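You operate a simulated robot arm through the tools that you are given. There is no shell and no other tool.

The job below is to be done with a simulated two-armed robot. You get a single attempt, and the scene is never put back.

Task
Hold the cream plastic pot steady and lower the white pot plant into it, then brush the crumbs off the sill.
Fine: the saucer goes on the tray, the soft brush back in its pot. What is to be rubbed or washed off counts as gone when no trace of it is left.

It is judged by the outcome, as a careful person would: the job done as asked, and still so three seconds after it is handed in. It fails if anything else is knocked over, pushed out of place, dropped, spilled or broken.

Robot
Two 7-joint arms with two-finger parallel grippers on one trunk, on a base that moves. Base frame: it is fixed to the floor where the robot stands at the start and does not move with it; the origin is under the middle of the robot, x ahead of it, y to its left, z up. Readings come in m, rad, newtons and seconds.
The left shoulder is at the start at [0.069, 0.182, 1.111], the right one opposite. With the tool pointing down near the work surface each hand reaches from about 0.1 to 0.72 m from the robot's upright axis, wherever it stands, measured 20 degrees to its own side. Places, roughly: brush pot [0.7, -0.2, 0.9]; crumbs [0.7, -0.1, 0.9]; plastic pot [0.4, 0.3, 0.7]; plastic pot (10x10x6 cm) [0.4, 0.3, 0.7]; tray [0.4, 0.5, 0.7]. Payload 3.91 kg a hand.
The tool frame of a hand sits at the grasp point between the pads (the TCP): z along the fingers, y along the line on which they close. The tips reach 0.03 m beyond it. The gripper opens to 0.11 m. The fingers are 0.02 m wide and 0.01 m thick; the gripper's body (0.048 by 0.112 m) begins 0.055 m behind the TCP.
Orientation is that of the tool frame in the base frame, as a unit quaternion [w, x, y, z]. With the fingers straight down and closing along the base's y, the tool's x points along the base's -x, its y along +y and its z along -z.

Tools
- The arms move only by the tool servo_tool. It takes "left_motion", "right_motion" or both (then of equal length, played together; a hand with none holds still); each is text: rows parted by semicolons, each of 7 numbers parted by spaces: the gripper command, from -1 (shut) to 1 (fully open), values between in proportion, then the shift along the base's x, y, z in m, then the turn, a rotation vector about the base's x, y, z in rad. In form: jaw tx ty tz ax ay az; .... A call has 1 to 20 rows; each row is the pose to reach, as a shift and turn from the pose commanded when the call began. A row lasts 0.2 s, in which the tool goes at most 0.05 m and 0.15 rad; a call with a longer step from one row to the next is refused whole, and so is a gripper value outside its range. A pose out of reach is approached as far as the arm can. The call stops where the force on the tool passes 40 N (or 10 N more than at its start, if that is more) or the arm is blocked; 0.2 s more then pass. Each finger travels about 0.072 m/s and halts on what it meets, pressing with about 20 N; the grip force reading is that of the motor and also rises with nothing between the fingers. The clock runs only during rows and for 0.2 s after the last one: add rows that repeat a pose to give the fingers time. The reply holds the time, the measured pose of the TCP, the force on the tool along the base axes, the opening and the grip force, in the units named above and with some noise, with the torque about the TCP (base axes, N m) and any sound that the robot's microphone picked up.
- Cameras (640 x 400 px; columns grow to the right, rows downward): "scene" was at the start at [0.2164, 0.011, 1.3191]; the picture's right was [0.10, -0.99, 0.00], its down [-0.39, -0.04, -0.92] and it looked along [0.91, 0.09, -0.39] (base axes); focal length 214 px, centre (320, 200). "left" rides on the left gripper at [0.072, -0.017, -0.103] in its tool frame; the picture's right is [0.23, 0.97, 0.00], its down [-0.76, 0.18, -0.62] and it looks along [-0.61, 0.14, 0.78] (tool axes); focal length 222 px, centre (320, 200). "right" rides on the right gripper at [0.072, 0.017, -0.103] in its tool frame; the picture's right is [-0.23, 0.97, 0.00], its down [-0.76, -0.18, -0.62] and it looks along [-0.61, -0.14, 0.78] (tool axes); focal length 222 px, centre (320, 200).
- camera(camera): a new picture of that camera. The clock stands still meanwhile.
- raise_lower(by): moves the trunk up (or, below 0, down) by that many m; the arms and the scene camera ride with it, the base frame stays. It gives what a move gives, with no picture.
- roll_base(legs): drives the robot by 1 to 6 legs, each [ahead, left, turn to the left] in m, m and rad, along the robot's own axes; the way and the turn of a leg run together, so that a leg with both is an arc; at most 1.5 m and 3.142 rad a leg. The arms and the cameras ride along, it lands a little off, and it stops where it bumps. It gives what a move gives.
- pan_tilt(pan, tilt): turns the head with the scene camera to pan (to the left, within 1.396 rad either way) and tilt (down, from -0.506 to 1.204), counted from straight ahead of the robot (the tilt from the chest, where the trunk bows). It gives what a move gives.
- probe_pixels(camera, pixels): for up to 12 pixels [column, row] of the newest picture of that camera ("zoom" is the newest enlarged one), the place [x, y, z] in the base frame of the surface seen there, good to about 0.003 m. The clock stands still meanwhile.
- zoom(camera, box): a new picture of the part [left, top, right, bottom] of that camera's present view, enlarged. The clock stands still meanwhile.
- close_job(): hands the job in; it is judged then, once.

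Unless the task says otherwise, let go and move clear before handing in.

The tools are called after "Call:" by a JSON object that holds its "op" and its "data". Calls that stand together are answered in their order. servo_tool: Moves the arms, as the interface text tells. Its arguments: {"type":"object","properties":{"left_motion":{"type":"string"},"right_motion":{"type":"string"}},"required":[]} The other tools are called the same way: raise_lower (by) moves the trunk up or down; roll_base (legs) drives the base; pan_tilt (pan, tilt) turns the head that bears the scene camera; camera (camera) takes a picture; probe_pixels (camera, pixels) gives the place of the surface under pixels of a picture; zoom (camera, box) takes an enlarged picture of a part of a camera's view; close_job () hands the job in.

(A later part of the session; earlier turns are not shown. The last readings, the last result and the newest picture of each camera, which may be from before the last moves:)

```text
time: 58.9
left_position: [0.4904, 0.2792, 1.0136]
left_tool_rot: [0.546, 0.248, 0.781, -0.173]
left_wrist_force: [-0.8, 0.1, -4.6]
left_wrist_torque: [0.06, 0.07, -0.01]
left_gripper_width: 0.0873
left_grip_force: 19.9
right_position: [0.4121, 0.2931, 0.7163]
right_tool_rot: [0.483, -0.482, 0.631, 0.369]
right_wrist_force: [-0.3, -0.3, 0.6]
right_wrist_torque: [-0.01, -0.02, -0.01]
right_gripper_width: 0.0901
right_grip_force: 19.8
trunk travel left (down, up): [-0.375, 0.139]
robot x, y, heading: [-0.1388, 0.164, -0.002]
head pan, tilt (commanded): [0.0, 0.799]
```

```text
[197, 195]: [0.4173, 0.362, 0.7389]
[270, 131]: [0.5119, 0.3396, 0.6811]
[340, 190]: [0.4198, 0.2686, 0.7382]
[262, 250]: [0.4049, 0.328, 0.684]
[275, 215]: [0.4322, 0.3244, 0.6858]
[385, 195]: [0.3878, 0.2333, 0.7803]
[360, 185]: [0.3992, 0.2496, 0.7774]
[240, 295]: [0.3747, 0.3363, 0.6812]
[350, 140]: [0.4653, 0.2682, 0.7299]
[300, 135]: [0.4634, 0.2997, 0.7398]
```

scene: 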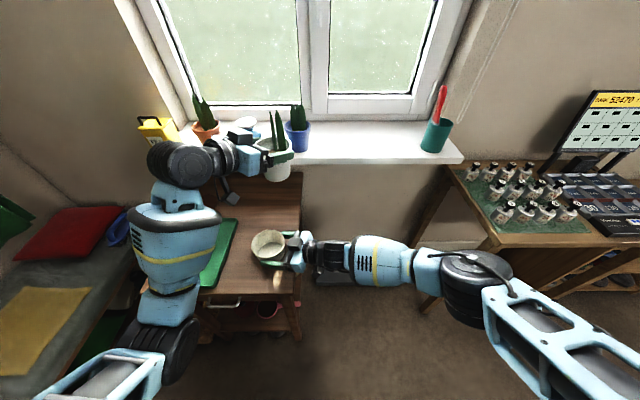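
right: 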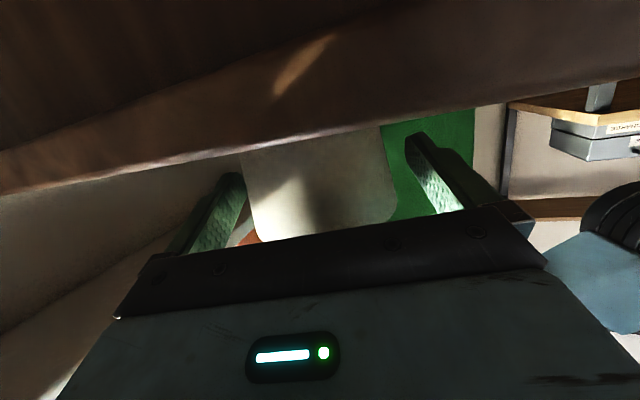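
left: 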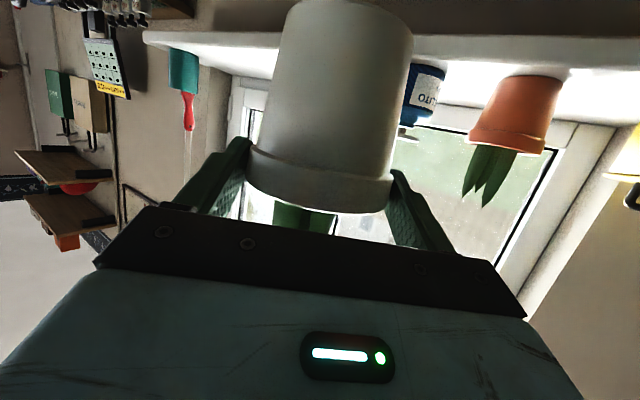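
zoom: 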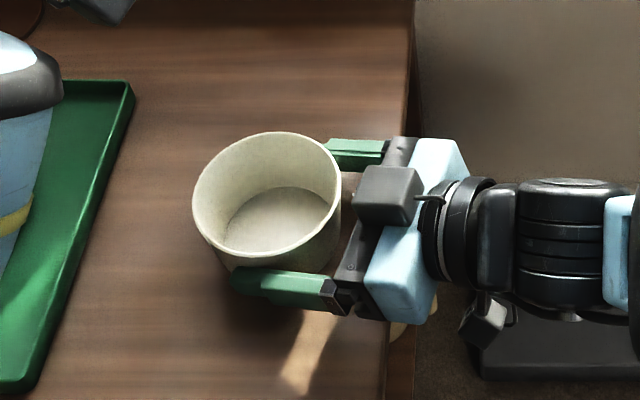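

Both hands hold: cream pot at 0.090 m, 20 N, its centre now about (0.419,0.315). I'll bring the white pot above it at a safe height, turning the left hand a further 10° inward.

Call:
{"op": "servo_tool", "data": {"left_motion": "-1 -0.015 0.008 -0.01 0 0 -0.03; -1 -0.03 0.017 -0.03 0 0 -0.065; -1 -0.047 0.027 -0.05 0 0 -0.1; -1 -0.063 0.037 -0.07 0 0 -0.135; -1 -0.075 0.044 -0.085 0 0 -0.16; -1 -0.082 0.047 -0.1 0 0 -0.1745; -1 -0.082 0.047 -0.1 0 0 -0.1745"}}

Call:
{"op": "camera", "data": {"camera": "scene"}}

Call:
{"op": "camera", "data": {"camera": "left"}}

Call:
{"op": "camera", "data": {"camera": "right"}}

```text
time: 60.5
left_position: [0.4086, 0.3285, 0.9124]
left_tool_rot: [0.53, 0.315, 0.756, -0.22]
left_wrist_force: [0.7, -0.1, -3.8]
left_wrist_torque: [0.05, 0.05, -0.04]
left_gripper_width: 0.0876
left_grip_force: 19.9
right_position: [0.412, 0.2926, 0.7154]
right_tool_rot: [0.483, -0.483, 0.63, 0.37]
right_wrist_force: [0.2, 0.5, 0.3]
right_wrist_torque: [-0.02, -0.03, 0.0]
right_gripper_width: 0.0901
right_grip_force: 19.9
trunk travel left (down, up): [-0.375, 0.139]
robot x, y, heading: [-0.1382, 0.1659, -0.004]
head pan, tilt (commanded): [0.0, 0.799]
```

```text
taken
```

scene: 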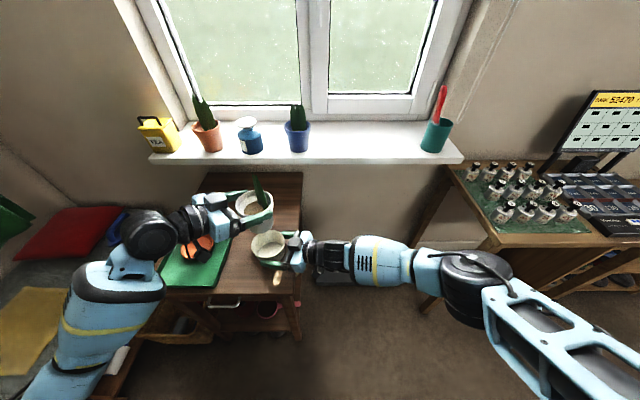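

```text
taken
```

left: 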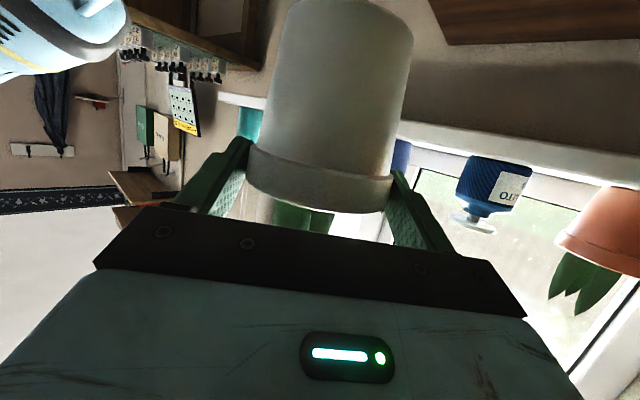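

```text
taken
```

right: 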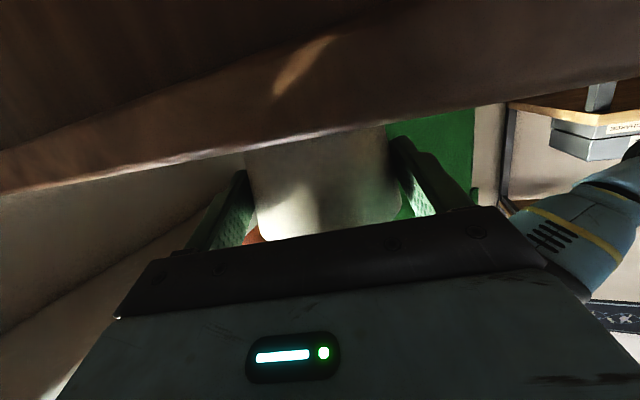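

The white pot is now above and slightly beyond the cream pot in the scene view. I'll zoom in and measure its rim to fix the pot-to-tool offset.

Call:
{"op": "zoom", "data": {"camera": "scene", "box": [180, 165, 320, 275]}}

Call:
{"op": "probe_pixels", "data": {"camera": "zoom", "pixels": [[275, 125], [400, 120], [330, 152], [320, 170], [320, 190], [360, 85], [290, 95], [400, 135], [345, 195], [380, 205], [310, 215], [440, 225]]}}

```text
3.64 times, centred on (250, 220) of scene
```

zoom: 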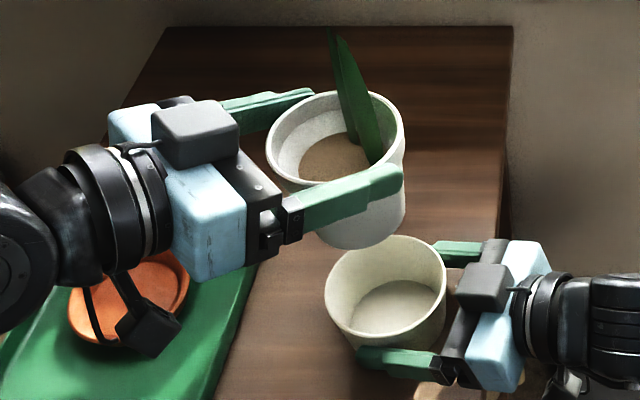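

```text
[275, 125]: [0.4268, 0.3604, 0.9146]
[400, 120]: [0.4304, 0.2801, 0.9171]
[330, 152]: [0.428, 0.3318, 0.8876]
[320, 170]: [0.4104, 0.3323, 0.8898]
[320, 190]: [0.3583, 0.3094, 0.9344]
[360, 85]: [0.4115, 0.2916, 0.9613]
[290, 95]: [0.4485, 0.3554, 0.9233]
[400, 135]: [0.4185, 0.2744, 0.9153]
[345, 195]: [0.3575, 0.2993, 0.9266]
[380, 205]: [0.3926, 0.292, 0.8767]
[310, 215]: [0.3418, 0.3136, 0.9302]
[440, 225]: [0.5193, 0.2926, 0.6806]
```

The rim sits at z 0.916 with its axis near (0.421,0.317), nearly right over the cream pot's centre (0.419,0.315). I'll lower until the base is about 15 mm above the cream rim and look again.

Call:
{"op": "servo_tool", "data": {"left_motion": "-1 0 -0.001 -0.02 0 0 0; -1 0 -0.001 -0.04 0 0 0; -1 0 -0.001 -0.06 0 0 0; -1 0 -0.001 -0.076 0 0 0; -1 0 -0.001 -0.076 0 0 0"}}

Call:
{"op": "zoom", "data": {"camera": "scene", "box": [200, 185, 320, 275]}}

Call:
{"op": "camera", "data": {"camera": "right"}}

Call:
{"op": "camera", "data": {"camera": "left"}}

```text
time: 61.7
left_position: [0.408, 0.3265, 0.837]
left_tool_rot: [0.529, 0.314, 0.757, -0.22]
left_wrist_force: [0.5, -0.3, -3.2]
left_wrist_torque: [0.04, 0.01, -0.03]
left_gripper_width: 0.0873
left_grip_force: 19.7
right_position: [0.4116, 0.2932, 0.7149]
right_tool_rot: [0.482, -0.483, 0.631, 0.37]
right_wrist_force: [0.4, -0.7, -0.4]
right_wrist_torque: [-0.02, 0.03, -0.01]
right_gripper_width: 0.0903
right_grip_force: 19.7
trunk travel left (down, up): [-0.375, 0.139]
robot x, y, heading: [-0.1375, 0.1609, -0.009]
head pan, tilt (commanded): [0.0, 0.799]
```

```text
4.44 times, centred on (260, 230) of scene
```

zoom: 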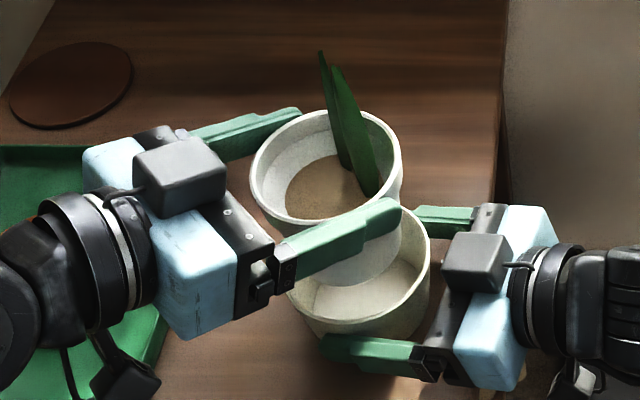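

```text
taken
```

right: 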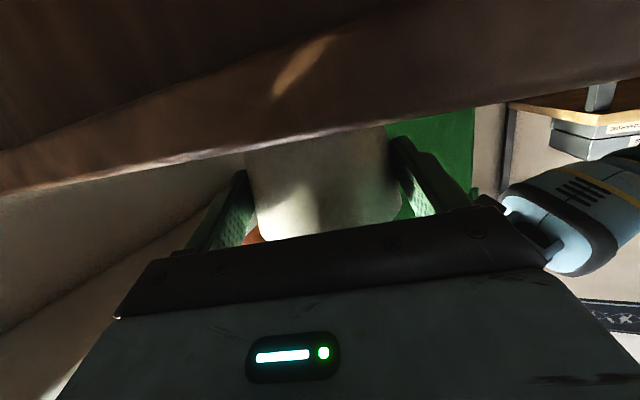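

```text
taken
```

left: 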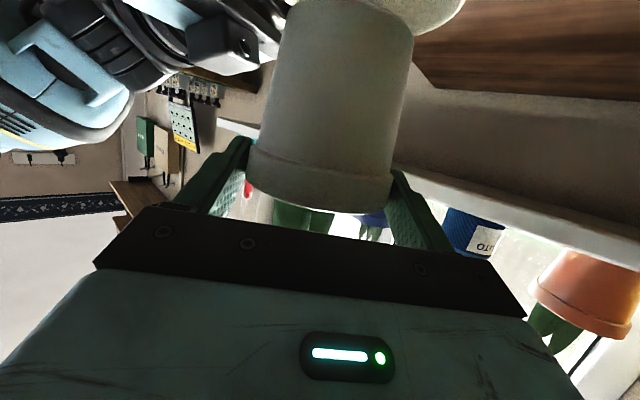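

Now the base hovers just over the cream rim. I'll measure both rims and the white pot's bottom edge in this view.

Call:
{"op": "probe_pixels", "data": {"camera": "zoom", "pixels": [[253, 180], [400, 155], [300, 118], [262, 145], [396, 135], [340, 285], [390, 265], [400, 220], [428, 240], [360, 318], [300, 305], [420, 280]]}}

```text
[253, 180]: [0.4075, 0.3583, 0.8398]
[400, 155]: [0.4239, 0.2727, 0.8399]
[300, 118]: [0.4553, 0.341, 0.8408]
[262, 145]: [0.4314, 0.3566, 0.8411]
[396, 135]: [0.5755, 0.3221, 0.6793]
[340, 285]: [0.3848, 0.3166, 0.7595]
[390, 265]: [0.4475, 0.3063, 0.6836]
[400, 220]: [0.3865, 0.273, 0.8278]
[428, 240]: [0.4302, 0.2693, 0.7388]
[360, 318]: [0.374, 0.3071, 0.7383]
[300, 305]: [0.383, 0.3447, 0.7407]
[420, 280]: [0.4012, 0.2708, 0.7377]
```

Both rims agree to about 1 mm (white axis (0.4195,0.316), cream (0.420,0.3155)). I'll lower the plant into the pot, slowing near the bottom.

Call:
{"op": "servo_tool", "data": {"left_motion": "-1 0 0 -0.015 0 0 0; -1 0 0 -0.03 0 0 0; -1 0 0 -0.042 0 0 0; -1 0 0 -0.052 0 0 0; -1 0 0 -0.06 0 0 0; -1 0 0 -0.06 0 0 0"}}

Call:
{"op": "zoom", "data": {"camera": "scene", "box": [200, 185, 320, 275]}}

```text
time: 63.1
left_position: [0.4099, 0.3267, 0.7769]
left_tool_rot: [0.53, 0.315, 0.756, -0.221]
left_wrist_force: [0.0, 0.0, -4.5]
left_wrist_torque: [0.04, 0.04, -0.02]
left_gripper_width: 0.0874
left_grip_force: 20.1
right_position: [0.4108, 0.2934, 0.7166]
right_tool_rot: [0.482, -0.483, 0.63, 0.37]
right_wrist_force: [0.2, 0.1, -1.5]
right_wrist_torque: [0.0, 0.0, -0.06]
right_gripper_width: 0.0903
right_grip_force: 20.0
trunk travel left (down, up): [-0.375, 0.139]
robot x, y, heading: [-0.1416, 0.1627, -0.008]
head pan, tilt (commanded): [0.0, 0.799]
```

```text
4.44 times, centred on (260, 230) of scene
```

zoom: 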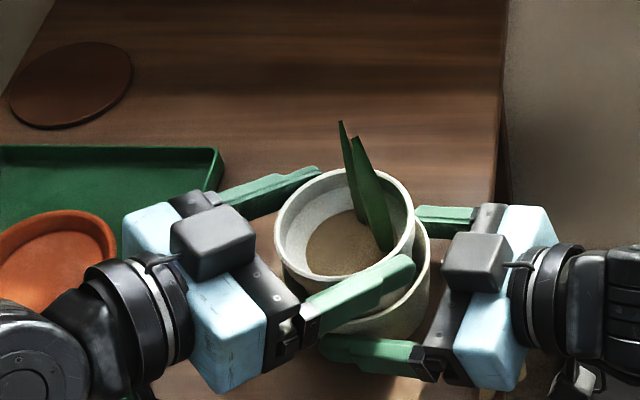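

It is going in cleanly with no side force. I'll continue in 2–3 mm steps and watch for contact with the floor.

Call:
{"op": "servo_tool", "data": {"left_motion": "-1 0 0 -0.003 0 0 0; -1 0 0 -0.006 0 0 0; -1 0 0 -0.0085 0 0 0; -1 0 0 -0.0085 0 0 0"}}

```text
time: 64.1
left_position: [0.4083, 0.3254, 0.7685]
left_tool_rot: [0.529, 0.314, 0.757, -0.219]
left_wrist_force: [-0.7, -0.2, -3.6]
left_wrist_torque: [0.07, 0.07, 0.0]
left_gripper_width: 0.0873
left_grip_force: 19.9
right_position: [0.4123, 0.2938, 0.716]
right_tool_rot: [0.482, -0.483, 0.63, 0.371]
right_wrist_force: [0.1, -0.5, -0.1]
right_wrist_torque: [0.0, 0.01, -0.02]
right_gripper_width: 0.0903
right_grip_force: 20.0
trunk travel left (down, up): [-0.375, 0.139]
robot x, y, heading: [-0.1361, 0.1627, -0.006]
head pan, tilt (commanded): [0.0, 0.799]
```

Call:
{"op": "servo_tool", "data": {"left_motion": "-1 0 0 -0.0015 0 0 0; -1 0 0 -0.003 0 0 0; -1 0 0 -0.003 0 0 0"}}

```text
time: 64.9
left_position: [0.4085, 0.3235, 0.7675]
left_tool_rot: [0.529, 0.315, 0.757, -0.22]
left_wrist_force: [-1.1, -1.1, -1.4]
left_wrist_torque: [0.03, 0.04, -0.03]
left_gripper_width: 0.0876
left_grip_force: 20.3
right_position: [0.4117, 0.2918, 0.7157]
right_tool_rot: [0.483, -0.483, 0.63, 0.37]
right_wrist_force: [0.8, 1.2, -2.1]
right_wrist_torque: [-0.06, -0.02, -0.01]
right_gripper_width: 0.0903
right_grip_force: 19.7
trunk travel left (down, up): [-0.375, 0.139]
robot x, y, heading: [-0.1378, 0.1635, -0.008]
head pan, tilt (commanded): [0.0, 0.799]
```

The left wrist unloaded (−3.6 to −1.4 N) and the right took some, so the pot has reached the floor of the cream pot. I'll settle 1 mm more, then open slightly and check.

Call:
{"op": "servo_tool", "data": {"left_motion": "-1 0 0 -0.001 0 0 0; -1 0 0 -0.001 0 0 0; 0.5 0 0 -0.001 0 0 0; 0.78 0 0 -0.001 0 0 0; 0.78 0 0 -0.001 0 0 0"}}

Call:
{"op": "zoom", "data": {"camera": "scene", "box": [200, 185, 320, 275]}}

Call:
{"op": "camera", "data": {"camera": "left"}}

```text
time: 66.1
left_position: [0.4083, 0.3256, 0.765]
left_tool_rot: [0.529, 0.314, 0.757, -0.22]
left_wrist_force: [-0.9, -0.1, 0.2]
left_wrist_torque: [0.02, 0.0, 0.0]
left_gripper_width: 0.0978
left_grip_force: 0.1
right_position: [0.4121, 0.2937, 0.7161]
right_tool_rot: [0.483, -0.483, 0.63, 0.37]
right_wrist_force: [-0.1, -0.3, -4.0]
right_wrist_torque: [-0.06, -0.04, 0.03]
right_gripper_width: 0.09
right_grip_force: 20.0
trunk travel left (down, up): [-0.375, 0.139]
robot x, y, heading: [-0.1406, 0.1637, -0.006]
head pan, tilt (commanded): [0.0, 0.799]
```

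```text
4.44 times, centred on (260, 230) of scene
```

zoom: 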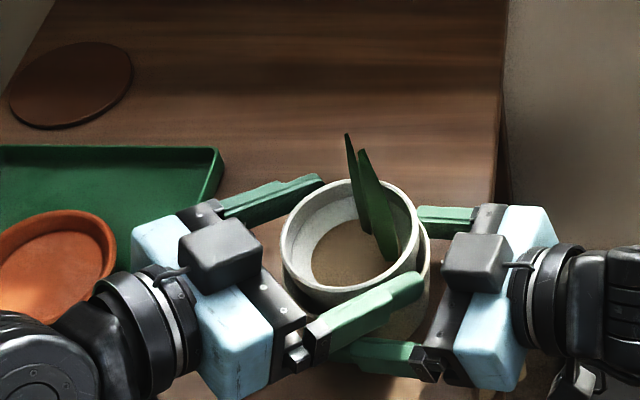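

```text
taken
```

left: 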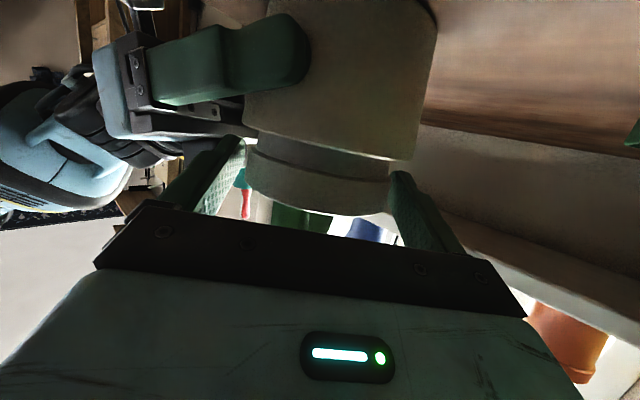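

The plant stands in the cream pot and the left fingers are open (0.098 m). I'll withdraw the left hand along its own finger axis, then raise it.

Call:
{"op": "servo_tool", "data": {"left_motion": "0.85 -0.007 0.007 0.004 0 0 0; 0.85 -0.02 0.02 0.01 0 0 0; 0.85 -0.04 0.04 0.02 0 0 0; 0.85 -0.06 0.06 0.032 0 0 0; 0.85 -0.075 0.075 0.06 0 0 0; 0.85 -0.08 0.08 0.1 0 0 0; 0.85 -0.08 0.08 0.14 0 0 0; 0.85 -0.07 0.09 0.18 0 0 0; 0.85 -0.05 0.1 0.22 0 0 0; 0.85 -0.05 0.1 0.22 0 0 0"}}

Call:
{"op": "camera", "data": {"camera": "scene"}}

Call:
{"op": "zoom", "data": {"camera": "scene", "box": [200, 185, 320, 275]}}

```text
time: 68.3
left_position: [0.3573, 0.4255, 0.9877]
left_tool_rot: [0.529, 0.315, 0.757, -0.22]
left_wrist_force: [-0.1, 0.5, -0.8]
left_wrist_torque: [-0.01, 0.01, 0.02]
left_gripper_width: 0.1018
left_grip_force: 0.1
right_position: [0.4121, 0.2929, 0.7161]
right_tool_rot: [0.483, -0.483, 0.63, 0.37]
right_wrist_force: [0.0, 0.1, -4.0]
right_wrist_torque: [-0.1, 0.01, 0.0]
right_gripper_width: 0.09
right_grip_force: 20.4
trunk travel left (down, up): [-0.375, 0.139]
robot x, y, heading: [-0.1361, 0.1659, -0.008]
head pan, tilt (commanded): [0.0, 0.799]
```

```text
taken
```

scene: 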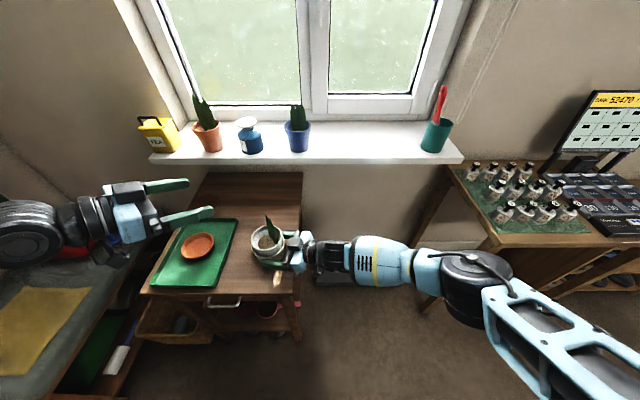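

```text
4.44 times, centred on (260, 230) of scene
```

zoom: 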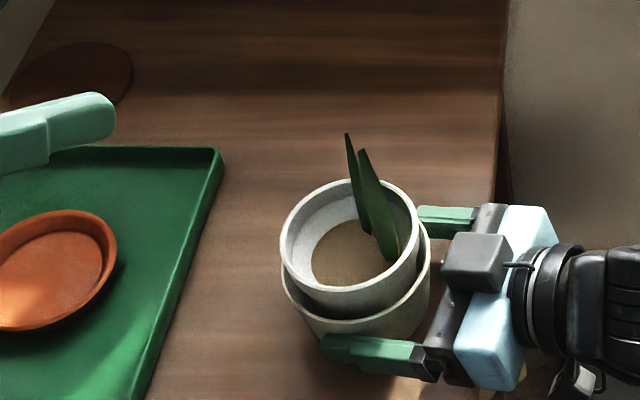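

The plant is nested upright. The right hand is still carrying about 4 N, so I'll lower it a couple of millimetres until the cream pot sits on the table, then open.

Call:
{"op": "servo_tool", "data": {"right_motion": "-1 0 0 -0.001 0 0 0; -1 0 0 -0.002 0 0 0; -1 0 0 -0.002 0 0 0"}}

```text
time: 69.1
left_position: [0.3573, 0.4262, 0.9873]
left_tool_rot: [0.53, 0.314, 0.756, -0.22]
left_wrist_force: [0.1, 0.3, -1.2]
left_wrist_torque: [-0.02, 0.0, 0.01]
left_gripper_width: 0.1019
left_grip_force: 0.1
right_position: [0.4122, 0.2934, 0.7152]
right_tool_rot: [0.484, -0.482, 0.63, 0.37]
right_wrist_force: [1.9, -1.4, 8.2]
right_wrist_torque: [0.04, -0.09, -0.11]
right_gripper_width: 0.0899
right_grip_force: 20.2
trunk travel left (down, up): [-0.375, 0.139]
robot x, y, heading: [-0.1382, 0.1647, -0.007]
head pan, tilt (commanded): [0.0, 0.799]
```

Now it presses on the table (+8 N). I'll ease up 1 mm and open the right gripper.

Call:
{"op": "servo_tool", "data": {"right_motion": "-1 0 0 0.001 0 0 0; -1 0 0 0.001 0 0 0; 0.3 0 0 0.001 0 0 0; 1 0 0 0.001 0 0 0; 1 0 0 0.001 0 0 0; 1 0 0 0.001 0 0 0"}}

Call:
{"op": "zoom", "data": {"camera": "scene", "box": [200, 185, 320, 275]}}

Call:
{"op": "camera", "data": {"camera": "right"}}

```text
time: 70.5
left_position: [0.3581, 0.4246, 0.9865]
left_tool_rot: [0.53, 0.315, 0.756, -0.22]
left_wrist_force: [0.6, 0.0, -0.1]
left_wrist_torque: [-0.01, 0.0, 0.03]
left_gripper_width: 0.1018
left_grip_force: 0.0
right_position: [0.4105, 0.2932, 0.7142]
right_tool_rot: [0.482, -0.483, 0.631, 0.37]
right_wrist_force: [-0.3, -0.2, 0.5]
right_wrist_torque: [0.02, -0.02, 0.02]
right_gripper_width: 0.1098
right_grip_force: 0.0
trunk travel left (down, up): [-0.375, 0.139]
robot x, y, heading: [-0.1394, 0.1626, -0.002]
head pan, tilt (commanded): [0.0, 0.799]
```

```text
4.44 times, centred on (260, 230) of scene
```

zoom: 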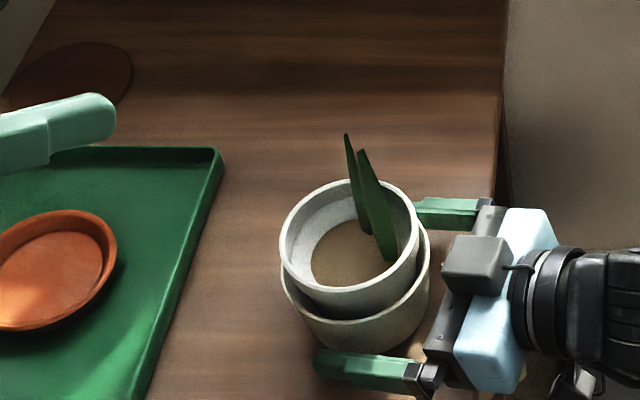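

```text
taken
```

right: 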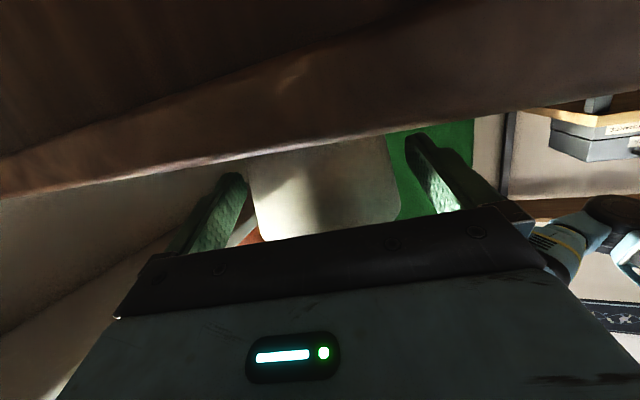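

The fingers are open with gaps on both sides. I'll withdraw the right hand straight back, then check the pots.

Call:
{"op": "servo_tool", "data": {"right_motion": "1 -0.003 -0.01 0 0 0 0; 1 -0.0065 -0.024 0 0 0 0; 1 -0.013 -0.048 0 0 0 0; 1 -0.021 -0.08 0 0 0 0; 1 -0.031 -0.116 0 0 0 0; 1 -0.031 -0.13 0.03 0 0 0; 1 -0.031 -0.14 0.07 0 0 0; 1 -0.031 -0.15 0.11 0 0 0; 1 -0.031 -0.16 0.15 0 0 0; 1 -0.031 -0.17 0.19 0 0 0; 1 -0.031 -0.18 0.23 0 0 0"}}

Call:
{"op": "camera", "data": {"camera": "scene"}}

Call:
{"op": "zoom", "data": {"camera": "scene", "box": [200, 185, 320, 275]}}

```text
time: 72.9
left_position: [0.3575, 0.4255, 0.9872]
left_tool_rot: [0.529, 0.314, 0.757, -0.219]
left_wrist_force: [0.5, 0.2, -0.2]
left_wrist_torque: [0.0, -0.01, 0.02]
left_gripper_width: 0.1017
left_grip_force: 0.0
right_position: [0.3806, 0.1132, 0.9445]
right_tool_rot: [0.483, -0.482, 0.63, 0.37]
right_wrist_force: [0.2, -0.2, -0.1]
right_wrist_torque: [0.01, -0.04, 0.02]
right_gripper_width: 0.1099
right_grip_force: 0.1
trunk travel left (down, up): [-0.375, 0.139]
robot x, y, heading: [-0.1427, 0.1647, -0.005]
head pan, tilt (commanded): [0.0, 0.799]
```

```text
taken
```

scene: 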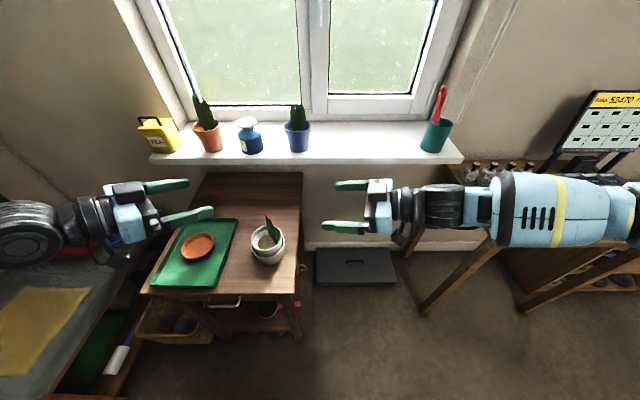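

```text
4.44 times, centred on (260, 230) of scene
```

zoom: 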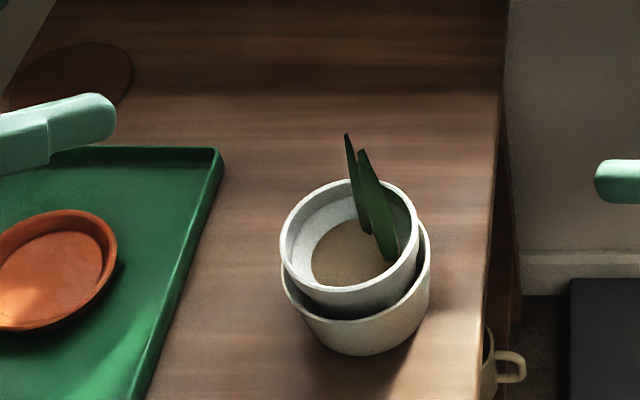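

The plant is standing in the cream pot on the table, and both hands are clear. Next the brush: I'll park the left hand higher and turn the right hand back to point down before driving.

Call:
{"op": "servo_tool", "data": {"right_motion": "1 -0.007 -0.014 0.009 -0.0706 0.0922 -0.092; 1 -0.014 -0.027 0.018 -0.1412 0.1843 -0.184; 1 -0.02 -0.04 0.026 -0.2118 0.2765 -0.276; 1 -0.027 -0.054 0.035 -0.2824 0.3687 -0.368; 1 -0.034 -0.068 0.044 -0.353 0.4609 -0.46; 1 -0.04 -0.082 0.053 -0.4237 0.553 -0.552; 1 -0.047 -0.095 0.061 -0.4943 0.6452 -0.644; 1 -0.054 -0.109 0.07 -0.5649 0.7374 -0.736; 1 -0.06 -0.122 0.079 -0.6355 0.8296 -0.828; 1 -0.067 -0.136 0.088 -0.7061 0.9217 -0.92; 1 -0.074 -0.15 0.097 -0.7767 1.0139 -1.012; 1 -0.08 -0.163 0.105 -0.8473 1.1061 -1.1039; 1 -0.08 -0.163 0.105 -0.8473 1.1061 -1.1039", "left_motion": "1 -0.005 0.005 0.012 0 0 0; 1 -0.01 0.01 0.025 0 0 0; 1 -0.015 0.015 0.037 0 0 0; 1 -0.02 0.02 0.05 0 0 0; 1 -0.025 0.025 0.06 0 0 0; 1 -0.03 0.03 0.07 0 0 0; 1 -0.035 0.035 0.08 0 0 0; 1 -0.04 0.04 0.09 0 0 0; 1 -0.045 0.045 0.1 0 0 0; 1 -0.05 0.05 0.11 0 0 0; 1 -0.05 0.05 0.12 0 0 0; 1 -0.05 0.05 0.12 0 0 0; 1 -0.05 0.05 0.12 0 0 0"}}

Call:
{"op": "camera", "data": {"camera": "scene"}}

```text
time: 75.7
left_position: [0.3091, 0.4756, 1.1056]
left_tool_rot: [0.53, 0.314, 0.757, -0.22]
left_wrist_force: [0.8, 0.6, -0.6]
left_wrist_torque: [-0.01, -0.02, -0.01]
left_gripper_width: 0.1099
left_grip_force: 0.0
right_position: [0.301, -0.0487, 1.0489]
right_tool_rot: [0.0, 0.0, 1.0, -0.001]
right_wrist_force: [-0.2, 0.4, 0.5]
right_wrist_torque: [-0.01, 0.04, -0.02]
right_gripper_width: 0.1102
right_grip_force: 0.1
trunk travel left (down, up): [-0.375, 0.139]
robot x, y, heading: [-0.1411, 0.1625, -0.004]
head pan, tilt (commanded): [0.0, 0.799]
```

```text
taken
```

scene: 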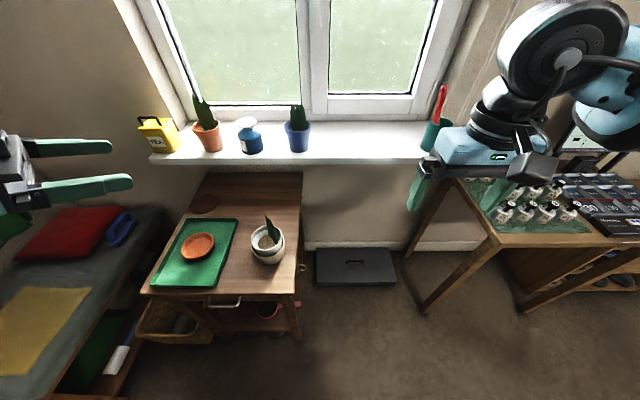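

Both hands are well placed. I'll drive right and then ahead into the gap, in front of the brush pot.

Call:
{"op": "roll_base", "data": {"legs": [[0.0, -0.24, 0.0], [0.22, 0.0, 0.0]]}}

Call:
{"op": "camera", "data": {"camera": "scene"}}

Call:
{"op": "camera", "data": {"camera": "right"}}

```text
time: 79.7
left_position: [0.5239, 0.2353, 1.1061]
left_tool_rot: [0.529, 0.314, 0.758, -0.219]
left_wrist_force: [0.2, -0.2, 0.2]
left_wrist_torque: [0.03, -0.03, 0.0]
left_gripper_width: 0.1101
left_grip_force: 0.1
right_position: [0.5166, -0.2882, 1.0499]
right_tool_rot: [0.0, 0.0, 1.0, 0.001]
right_wrist_force: [1.3, 0.2, 0.5]
right_wrist_torque: [0.02, -0.02, 0.03]
right_gripper_width: 0.1101
right_grip_force: 0.0
trunk travel left (down, up): [-0.375, 0.139]
robot x, y, heading: [0.0732, -0.0728, -0.003]
head pan, tilt (commanded): [0.0, 0.799]
```

```text
taken
```

scene: 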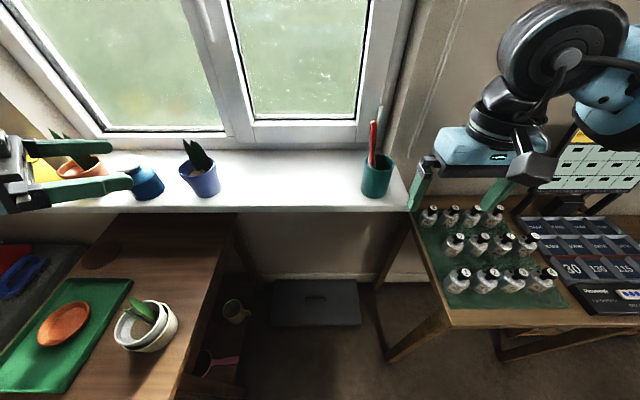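

```text
taken
```

right: 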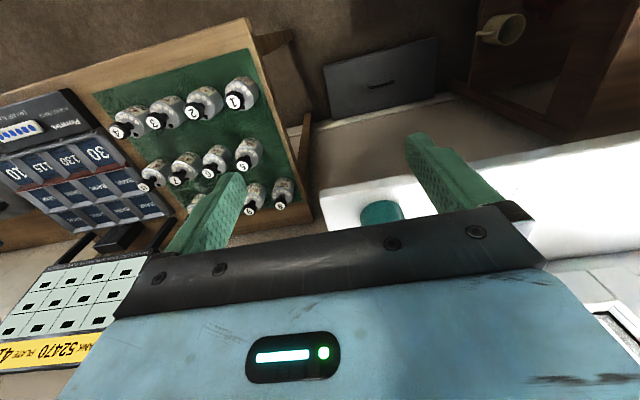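

The brush pot is at (377,175) and I'm close to it now. I'll zoom in on the brush and on the crumbs.

Call:
{"op": "zoom", "data": {"camera": "scene", "box": [345, 110, 415, 210]}}

Call:
{"op": "probe_pixels", "data": {"camera": "zoom", "pixels": [[305, 75], [300, 110], [297, 150], [295, 190], [318, 100], [285, 120], [250, 210], [372, 200], [310, 230], [300, 175], [330, 180], [310, 390]]}}

Call:
{"op": "zoom", "data": {"camera": "scene", "box": [200, 140, 400, 220]}}

```text
4.00 times, centred on (380, 160) of scene
```

zoom: 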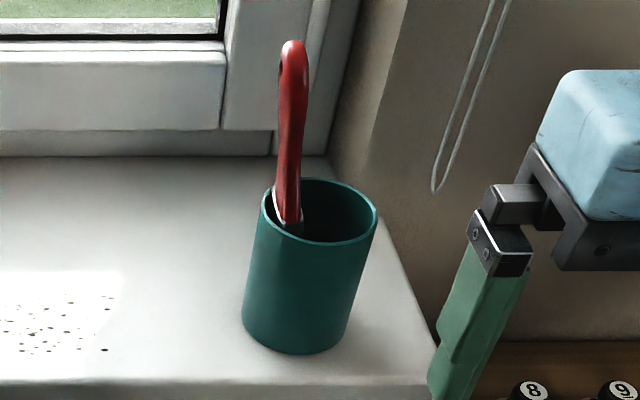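

```text
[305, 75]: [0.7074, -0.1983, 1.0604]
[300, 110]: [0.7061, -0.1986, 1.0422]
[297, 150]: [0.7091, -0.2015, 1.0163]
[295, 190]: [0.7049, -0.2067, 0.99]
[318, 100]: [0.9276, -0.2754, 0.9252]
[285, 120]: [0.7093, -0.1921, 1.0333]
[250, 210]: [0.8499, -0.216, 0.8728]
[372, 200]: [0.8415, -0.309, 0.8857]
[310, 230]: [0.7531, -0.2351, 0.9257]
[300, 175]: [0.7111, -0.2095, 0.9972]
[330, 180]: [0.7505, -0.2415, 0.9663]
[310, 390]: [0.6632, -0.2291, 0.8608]
```

```text
3.20 times, centred on (300, 180) of scene
```

zoom: 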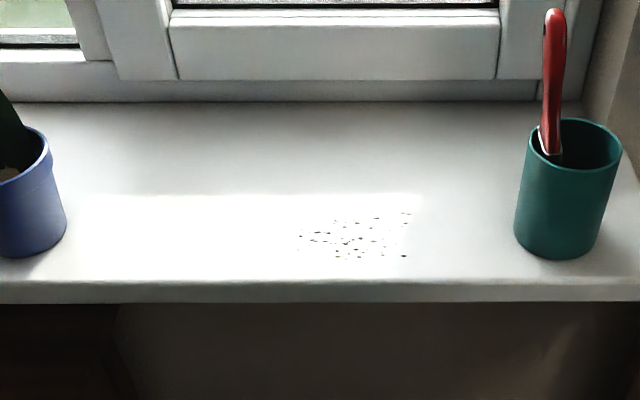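

The handle's front is at x≈0.708, y from -0.198 at z 1.06 to -0.207 at z 0.99, so it leans about 10° to the left. I'll bring the right hand nearer to view the brush from above with its own camera.

Call:
{"op": "servo_tool", "data": {"right_motion": "1 0.01 0.015 0.03 0 0 0; 1 0.025 0.03 0.06 0 0 0; 1 0.045 0.045 0.09 0 0 0; 1 0.065 0.06 0.11 0 0 0; 1 0.085 0.075 0.12 0 0 0; 1 0.1 0.088 0.12 0 0 0; 1 0.1 0.088 0.12 0 0 0"}}

Call:
{"op": "camera", "data": {"camera": "right"}}

Call:
{"op": "camera", "data": {"camera": "scene"}}

```text
time: 81.3
left_position: [0.5238, 0.2353, 1.1062]
left_tool_rot: [0.53, 0.314, 0.757, -0.219]
left_wrist_force: [0.0, 0.3, 0.2]
left_wrist_torque: [0.0, 0.01, 0.01]
left_gripper_width: 0.1101
left_grip_force: 0.0
right_position: [0.6176, -0.202, 1.1703]
right_tool_rot: [0.001, 0.001, 1.0, 0.001]
right_wrist_force: [-0.1, -0.1, 0.4]
right_wrist_torque: [-0.01, -0.02, -0.04]
right_gripper_width: 0.1101
right_grip_force: 0.0
trunk travel left (down, up): [-0.375, 0.139]
robot x, y, heading: [0.08, -0.0745, -0.007]
head pan, tilt (commanded): [0.0, 0.799]
```

```text
taken
```

right: 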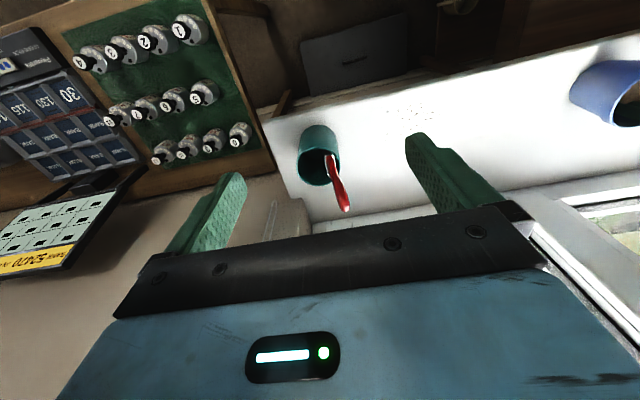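

```text
taken
```

scene: 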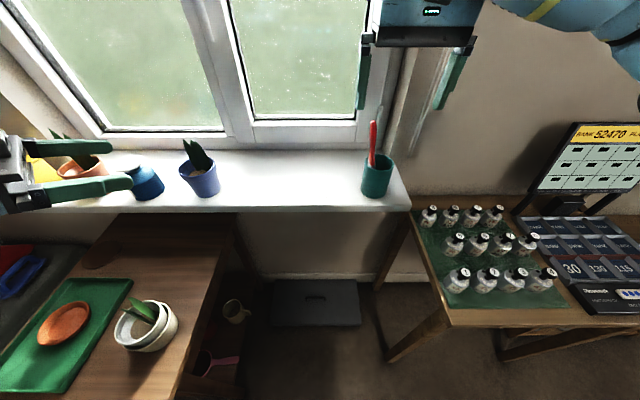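

Call:
{"op": "zoom", "data": {"camera": "right", "box": [270, 110, 380, 220]}}

Call:
{"op": "probe_pixels", "data": {"camera": "zoom", "pixels": [[395, 320], [370, 300], [350, 250], [325, 200], [335, 230], [365, 270], [260, 60], [185, 150], [345, 130], [250, 250], [300, 240], [260, 180]]}}

```text
3.64 times, centred on (325, 165) of right
```

zoom: 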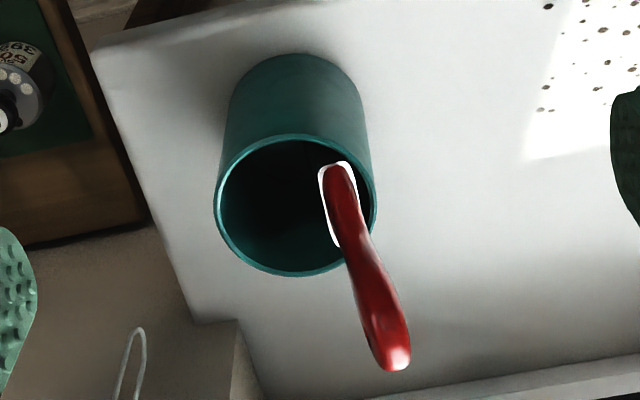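

```text
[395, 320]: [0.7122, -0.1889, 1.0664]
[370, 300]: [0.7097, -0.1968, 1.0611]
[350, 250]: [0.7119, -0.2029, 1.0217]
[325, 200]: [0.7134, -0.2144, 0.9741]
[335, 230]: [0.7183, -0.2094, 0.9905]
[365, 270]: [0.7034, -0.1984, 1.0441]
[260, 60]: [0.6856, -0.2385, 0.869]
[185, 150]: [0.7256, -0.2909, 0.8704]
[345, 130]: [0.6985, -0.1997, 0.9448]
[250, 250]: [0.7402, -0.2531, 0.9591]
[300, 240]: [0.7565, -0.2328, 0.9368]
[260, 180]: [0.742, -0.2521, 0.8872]
```

The handle's flat sides face left and right, and it leans about 13° toward +y, so closing along y suits it. I'll tilt the right hand to match and bring it above the handle's top.

Call:
{"op": "servo_tool", "data": {"right_motion": "1 0.025 0.007 0 -0.08 0 0; 1 0.05 0.014 0 -0.16 0 0; 1 0.075 0.022 -0.01 -0.23 0 0; 1 0.0944 0.027 -0.02 -0.23 0 0; 1 0.0944 0.027 -0.02 -0.23 0 0"}}

Call:
{"op": "camera", "data": {"camera": "right"}}

Call:
{"op": "zoom", "data": {"camera": "scene", "box": [320, 80, 440, 200]}}

```text
time: 82.5
left_position: [0.5239, 0.2356, 1.1058]
left_tool_rot: [0.529, 0.315, 0.757, -0.22]
left_wrist_force: [-0.1, 0.3, 0.0]
left_wrist_torque: [-0.01, -0.02, -0.03]
left_gripper_width: 0.1098
left_grip_force: 0.0
right_position: [0.7102, -0.1745, 1.1488]
right_tool_rot: [0.0, -0.001, 0.994, -0.113]
right_wrist_force: [0.1, -0.4, 0.7]
right_wrist_torque: [0.02, -0.03, 0.0]
right_gripper_width: 0.11
right_grip_force: 0.0
trunk travel left (down, up): [-0.375, 0.139]
robot x, y, heading: [0.0768, -0.0762, -0.008]
head pan, tilt (commanded): [0.0, 0.799]
```

```text
taken
```

right: 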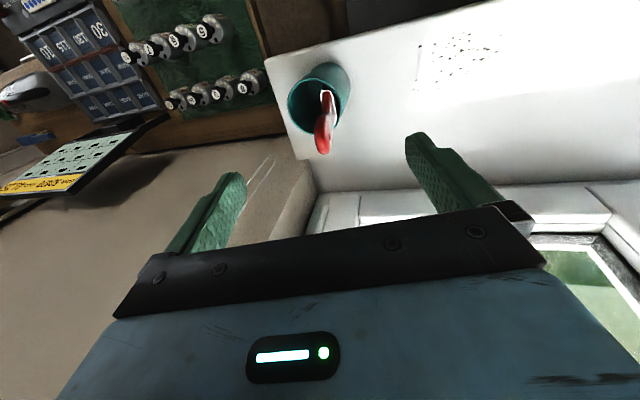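

```text
3.33 times, centred on (380, 140) of scene
```

zoom: 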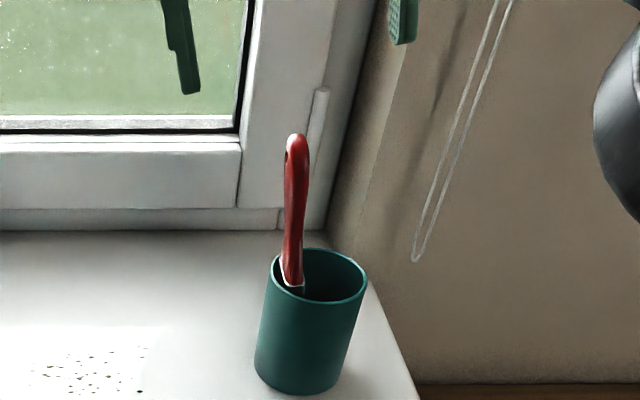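

The hand is above the brush with the right tilt. I'll measure the handle again from this view before descending.

Call:
{"op": "zoom", "data": {"camera": "right", "box": [270, 50, 390, 170]}}

Call:
{"op": "probe_pixels", "data": {"camera": "right", "pixels": [[323, 148], [323, 140], [324, 130], [324, 120], [326, 110], [327, 100], [318, 142], [329, 142], [290, 95], [345, 80], [315, 128], [310, 68]]}}

```text
3.33 times, centred on (330, 110) of right
```

zoom: 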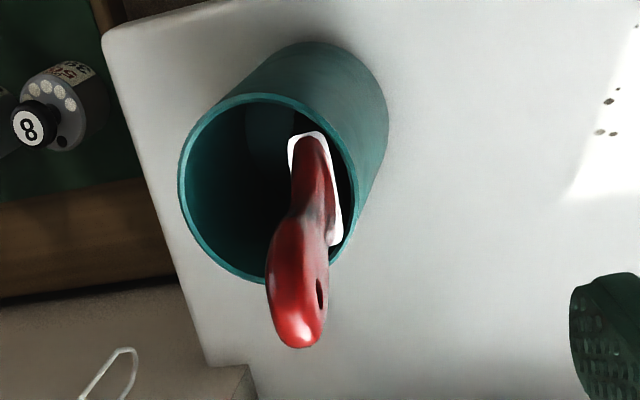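

```text
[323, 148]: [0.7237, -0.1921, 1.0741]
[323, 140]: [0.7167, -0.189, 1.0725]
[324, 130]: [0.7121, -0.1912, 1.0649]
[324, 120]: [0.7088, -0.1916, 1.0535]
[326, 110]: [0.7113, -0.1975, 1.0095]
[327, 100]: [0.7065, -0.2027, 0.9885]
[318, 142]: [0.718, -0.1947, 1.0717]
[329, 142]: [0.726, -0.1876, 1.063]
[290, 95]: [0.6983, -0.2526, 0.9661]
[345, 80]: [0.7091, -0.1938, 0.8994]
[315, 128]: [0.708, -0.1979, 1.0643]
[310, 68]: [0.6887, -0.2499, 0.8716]
```

The handle's top is at z 1.074 with its middle near (0.717,-0.192), sloping to y -0.199 at z 1.035. I'll descend along its axis with fingers open.

Call:
{"op": "servo_tool", "data": {"right_motion": "1 0.003 -0.006 -0.028 0 0 0; 1 0.006 -0.012 -0.056 0 0 0; 1 0.006 -0.018 -0.085 0 0 0; 1 0.006 -0.0245 -0.114 0 0 0; 1 0.006 -0.0245 -0.114 0 0 0"}}

Call:
{"op": "camera", "data": {"camera": "right"}}

Call:
{"op": "zoom", "data": {"camera": "scene", "box": [320, 80, 440, 200]}}

```text
time: 83.7
left_position: [0.5242, 0.2358, 1.1057]
left_tool_rot: [0.53, 0.314, 0.756, -0.219]
left_wrist_force: [0.2, 0.5, -0.5]
left_wrist_torque: [0.0, -0.01, 0.02]
left_gripper_width: 0.1097
left_grip_force: 0.1
right_position: [0.7163, -0.1974, 1.0355]
right_tool_rot: [0.0, 0.0, 0.993, -0.114]
right_wrist_force: [0.4, -0.1, -0.3]
right_wrist_torque: [-0.02, 0.01, -0.01]
right_gripper_width: 0.11
right_grip_force: 0.0
trunk travel left (down, up): [-0.375, 0.139]
robot x, y, heading: [0.0808, -0.0761, -0.006]
head pan, tilt (commanded): [0.0, 0.799]
```

```text
taken
```

right: 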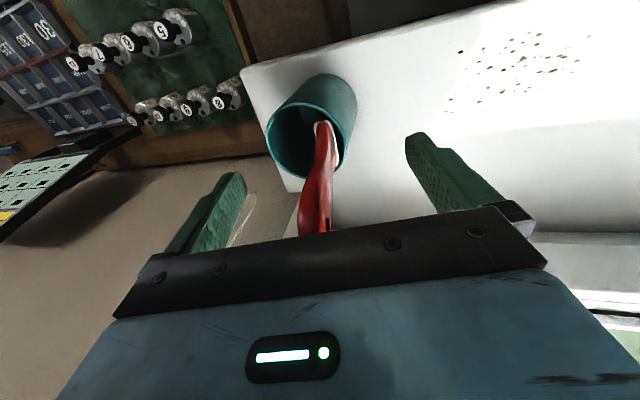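

```text
3.33 times, centred on (380, 140) of scene
```

zoom: 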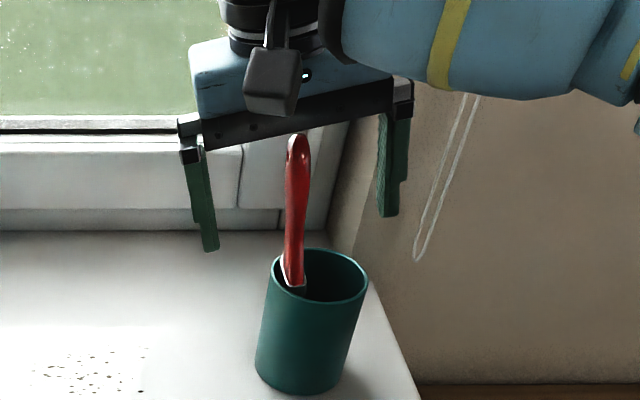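

The fingers straddle the handle, but comparing slopes in the scene view the handle leans only about 7–8°, so I'll reduce the hand's tilt by 0.09 rad and then close.

Call:
{"op": "servo_tool", "data": {"right_motion": "1 0 0 0 0.05 0 0; 1 0 0 0 0.09 0 0; 1 0 0 0 0.09 0 0; 0 0 0 0 0.09 0 0; -0.5 0 0 0 0.09 0 0; -1 0 0 0 0.09 0 0; -1 0 0 0 0.09 0 0; -1 0 0 0 0.09 0 0; -1 0 0 0 0.09 0 0; -1 0 0 0 0.09 0 0"}}

Call:
{"op": "camera", "data": {"camera": "right"}}

Call:
{"op": "zoom", "data": {"camera": "scene", "box": [320, 80, 440, 200]}}

```text
time: 85.9
left_position: [0.5236, 0.2348, 1.1048]
left_tool_rot: [0.53, 0.314, 0.756, -0.22]
left_wrist_force: [0.6, -0.8, 0.9]
left_wrist_torque: [-0.01, 0.0, 0.02]
left_gripper_width: 0.1098
left_grip_force: 0.0
right_position: [0.716, -0.1994, 1.0354]
right_tool_rot: [0.0, 0.0, 0.998, -0.07]
right_wrist_force: [-0.2, -0.2, 0.2]
right_wrist_torque: [-0.02, 0.02, -0.02]
right_gripper_width: 0.0138
right_grip_force: 20.0
trunk travel left (down, up): [-0.375, 0.139]
robot x, y, heading: [0.0762, -0.0768, -0.0]
head pan, tilt (commanded): [0.0, 0.799]
```

```text
taken
```

right: 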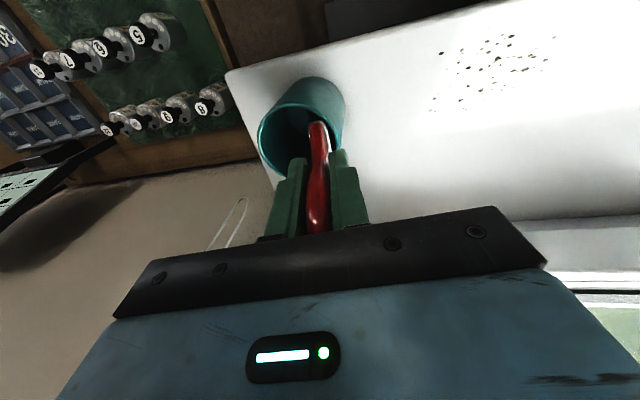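

```text
3.33 times, centred on (380, 140) of scene
```

zoom: 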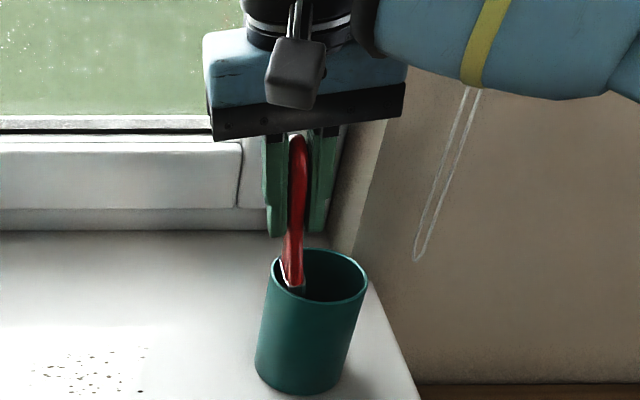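

The brush handle is gripped (0.0138 m, 20 N) and the pot hasn't shifted. I'll draw it out along its axis, gently at first.

Call:
{"op": "servo_tool", "data": {"right_motion": "-1 0 0.001 0.01 0 0 0; -1 0 0.003 0.02 0 0 0; -1 0 0.0045 0.035 0 0 0; -1 0 0.007 0.05 0 0 0; -1 0 0.007 0.05 0 0 0"}}

Call:
{"op": "zoom", "data": {"camera": "scene", "box": [320, 80, 440, 200]}}

Call:
{"op": "camera", "data": {"camera": "right"}}

```text
time: 87.1
left_position: [0.5232, 0.2358, 1.1068]
left_tool_rot: [0.529, 0.315, 0.757, -0.22]
left_wrist_force: [0.4, -0.6, 0.1]
left_wrist_torque: [-0.01, 0.0, 0.01]
left_gripper_width: 0.11
left_grip_force: 0.0
right_position: [0.7164, -0.1911, 1.0847]
right_tool_rot: [0.0, -0.001, 0.998, -0.069]
right_wrist_force: [-0.9, -0.1, -0.8]
right_wrist_torque: [-0.05, 0.08, -0.01]
right_gripper_width: 0.014
right_grip_force: 19.8
trunk travel left (down, up): [-0.375, 0.139]
robot x, y, heading: [0.0759, -0.0749, -0.004]
head pan, tilt (commanded): [0.0, 0.799]
```

```text
3.33 times, centred on (380, 140) of scene
```

zoom: 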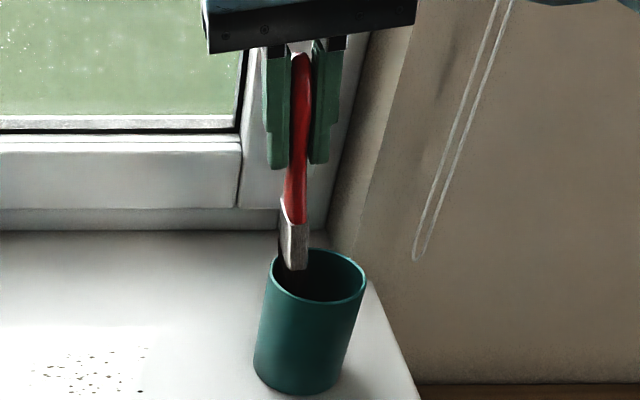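

```text
taken
```

right: 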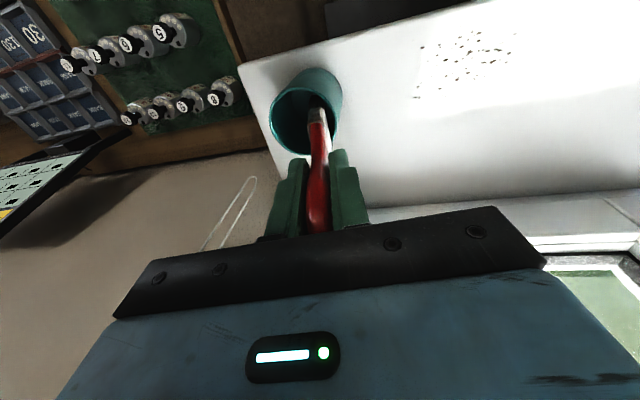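

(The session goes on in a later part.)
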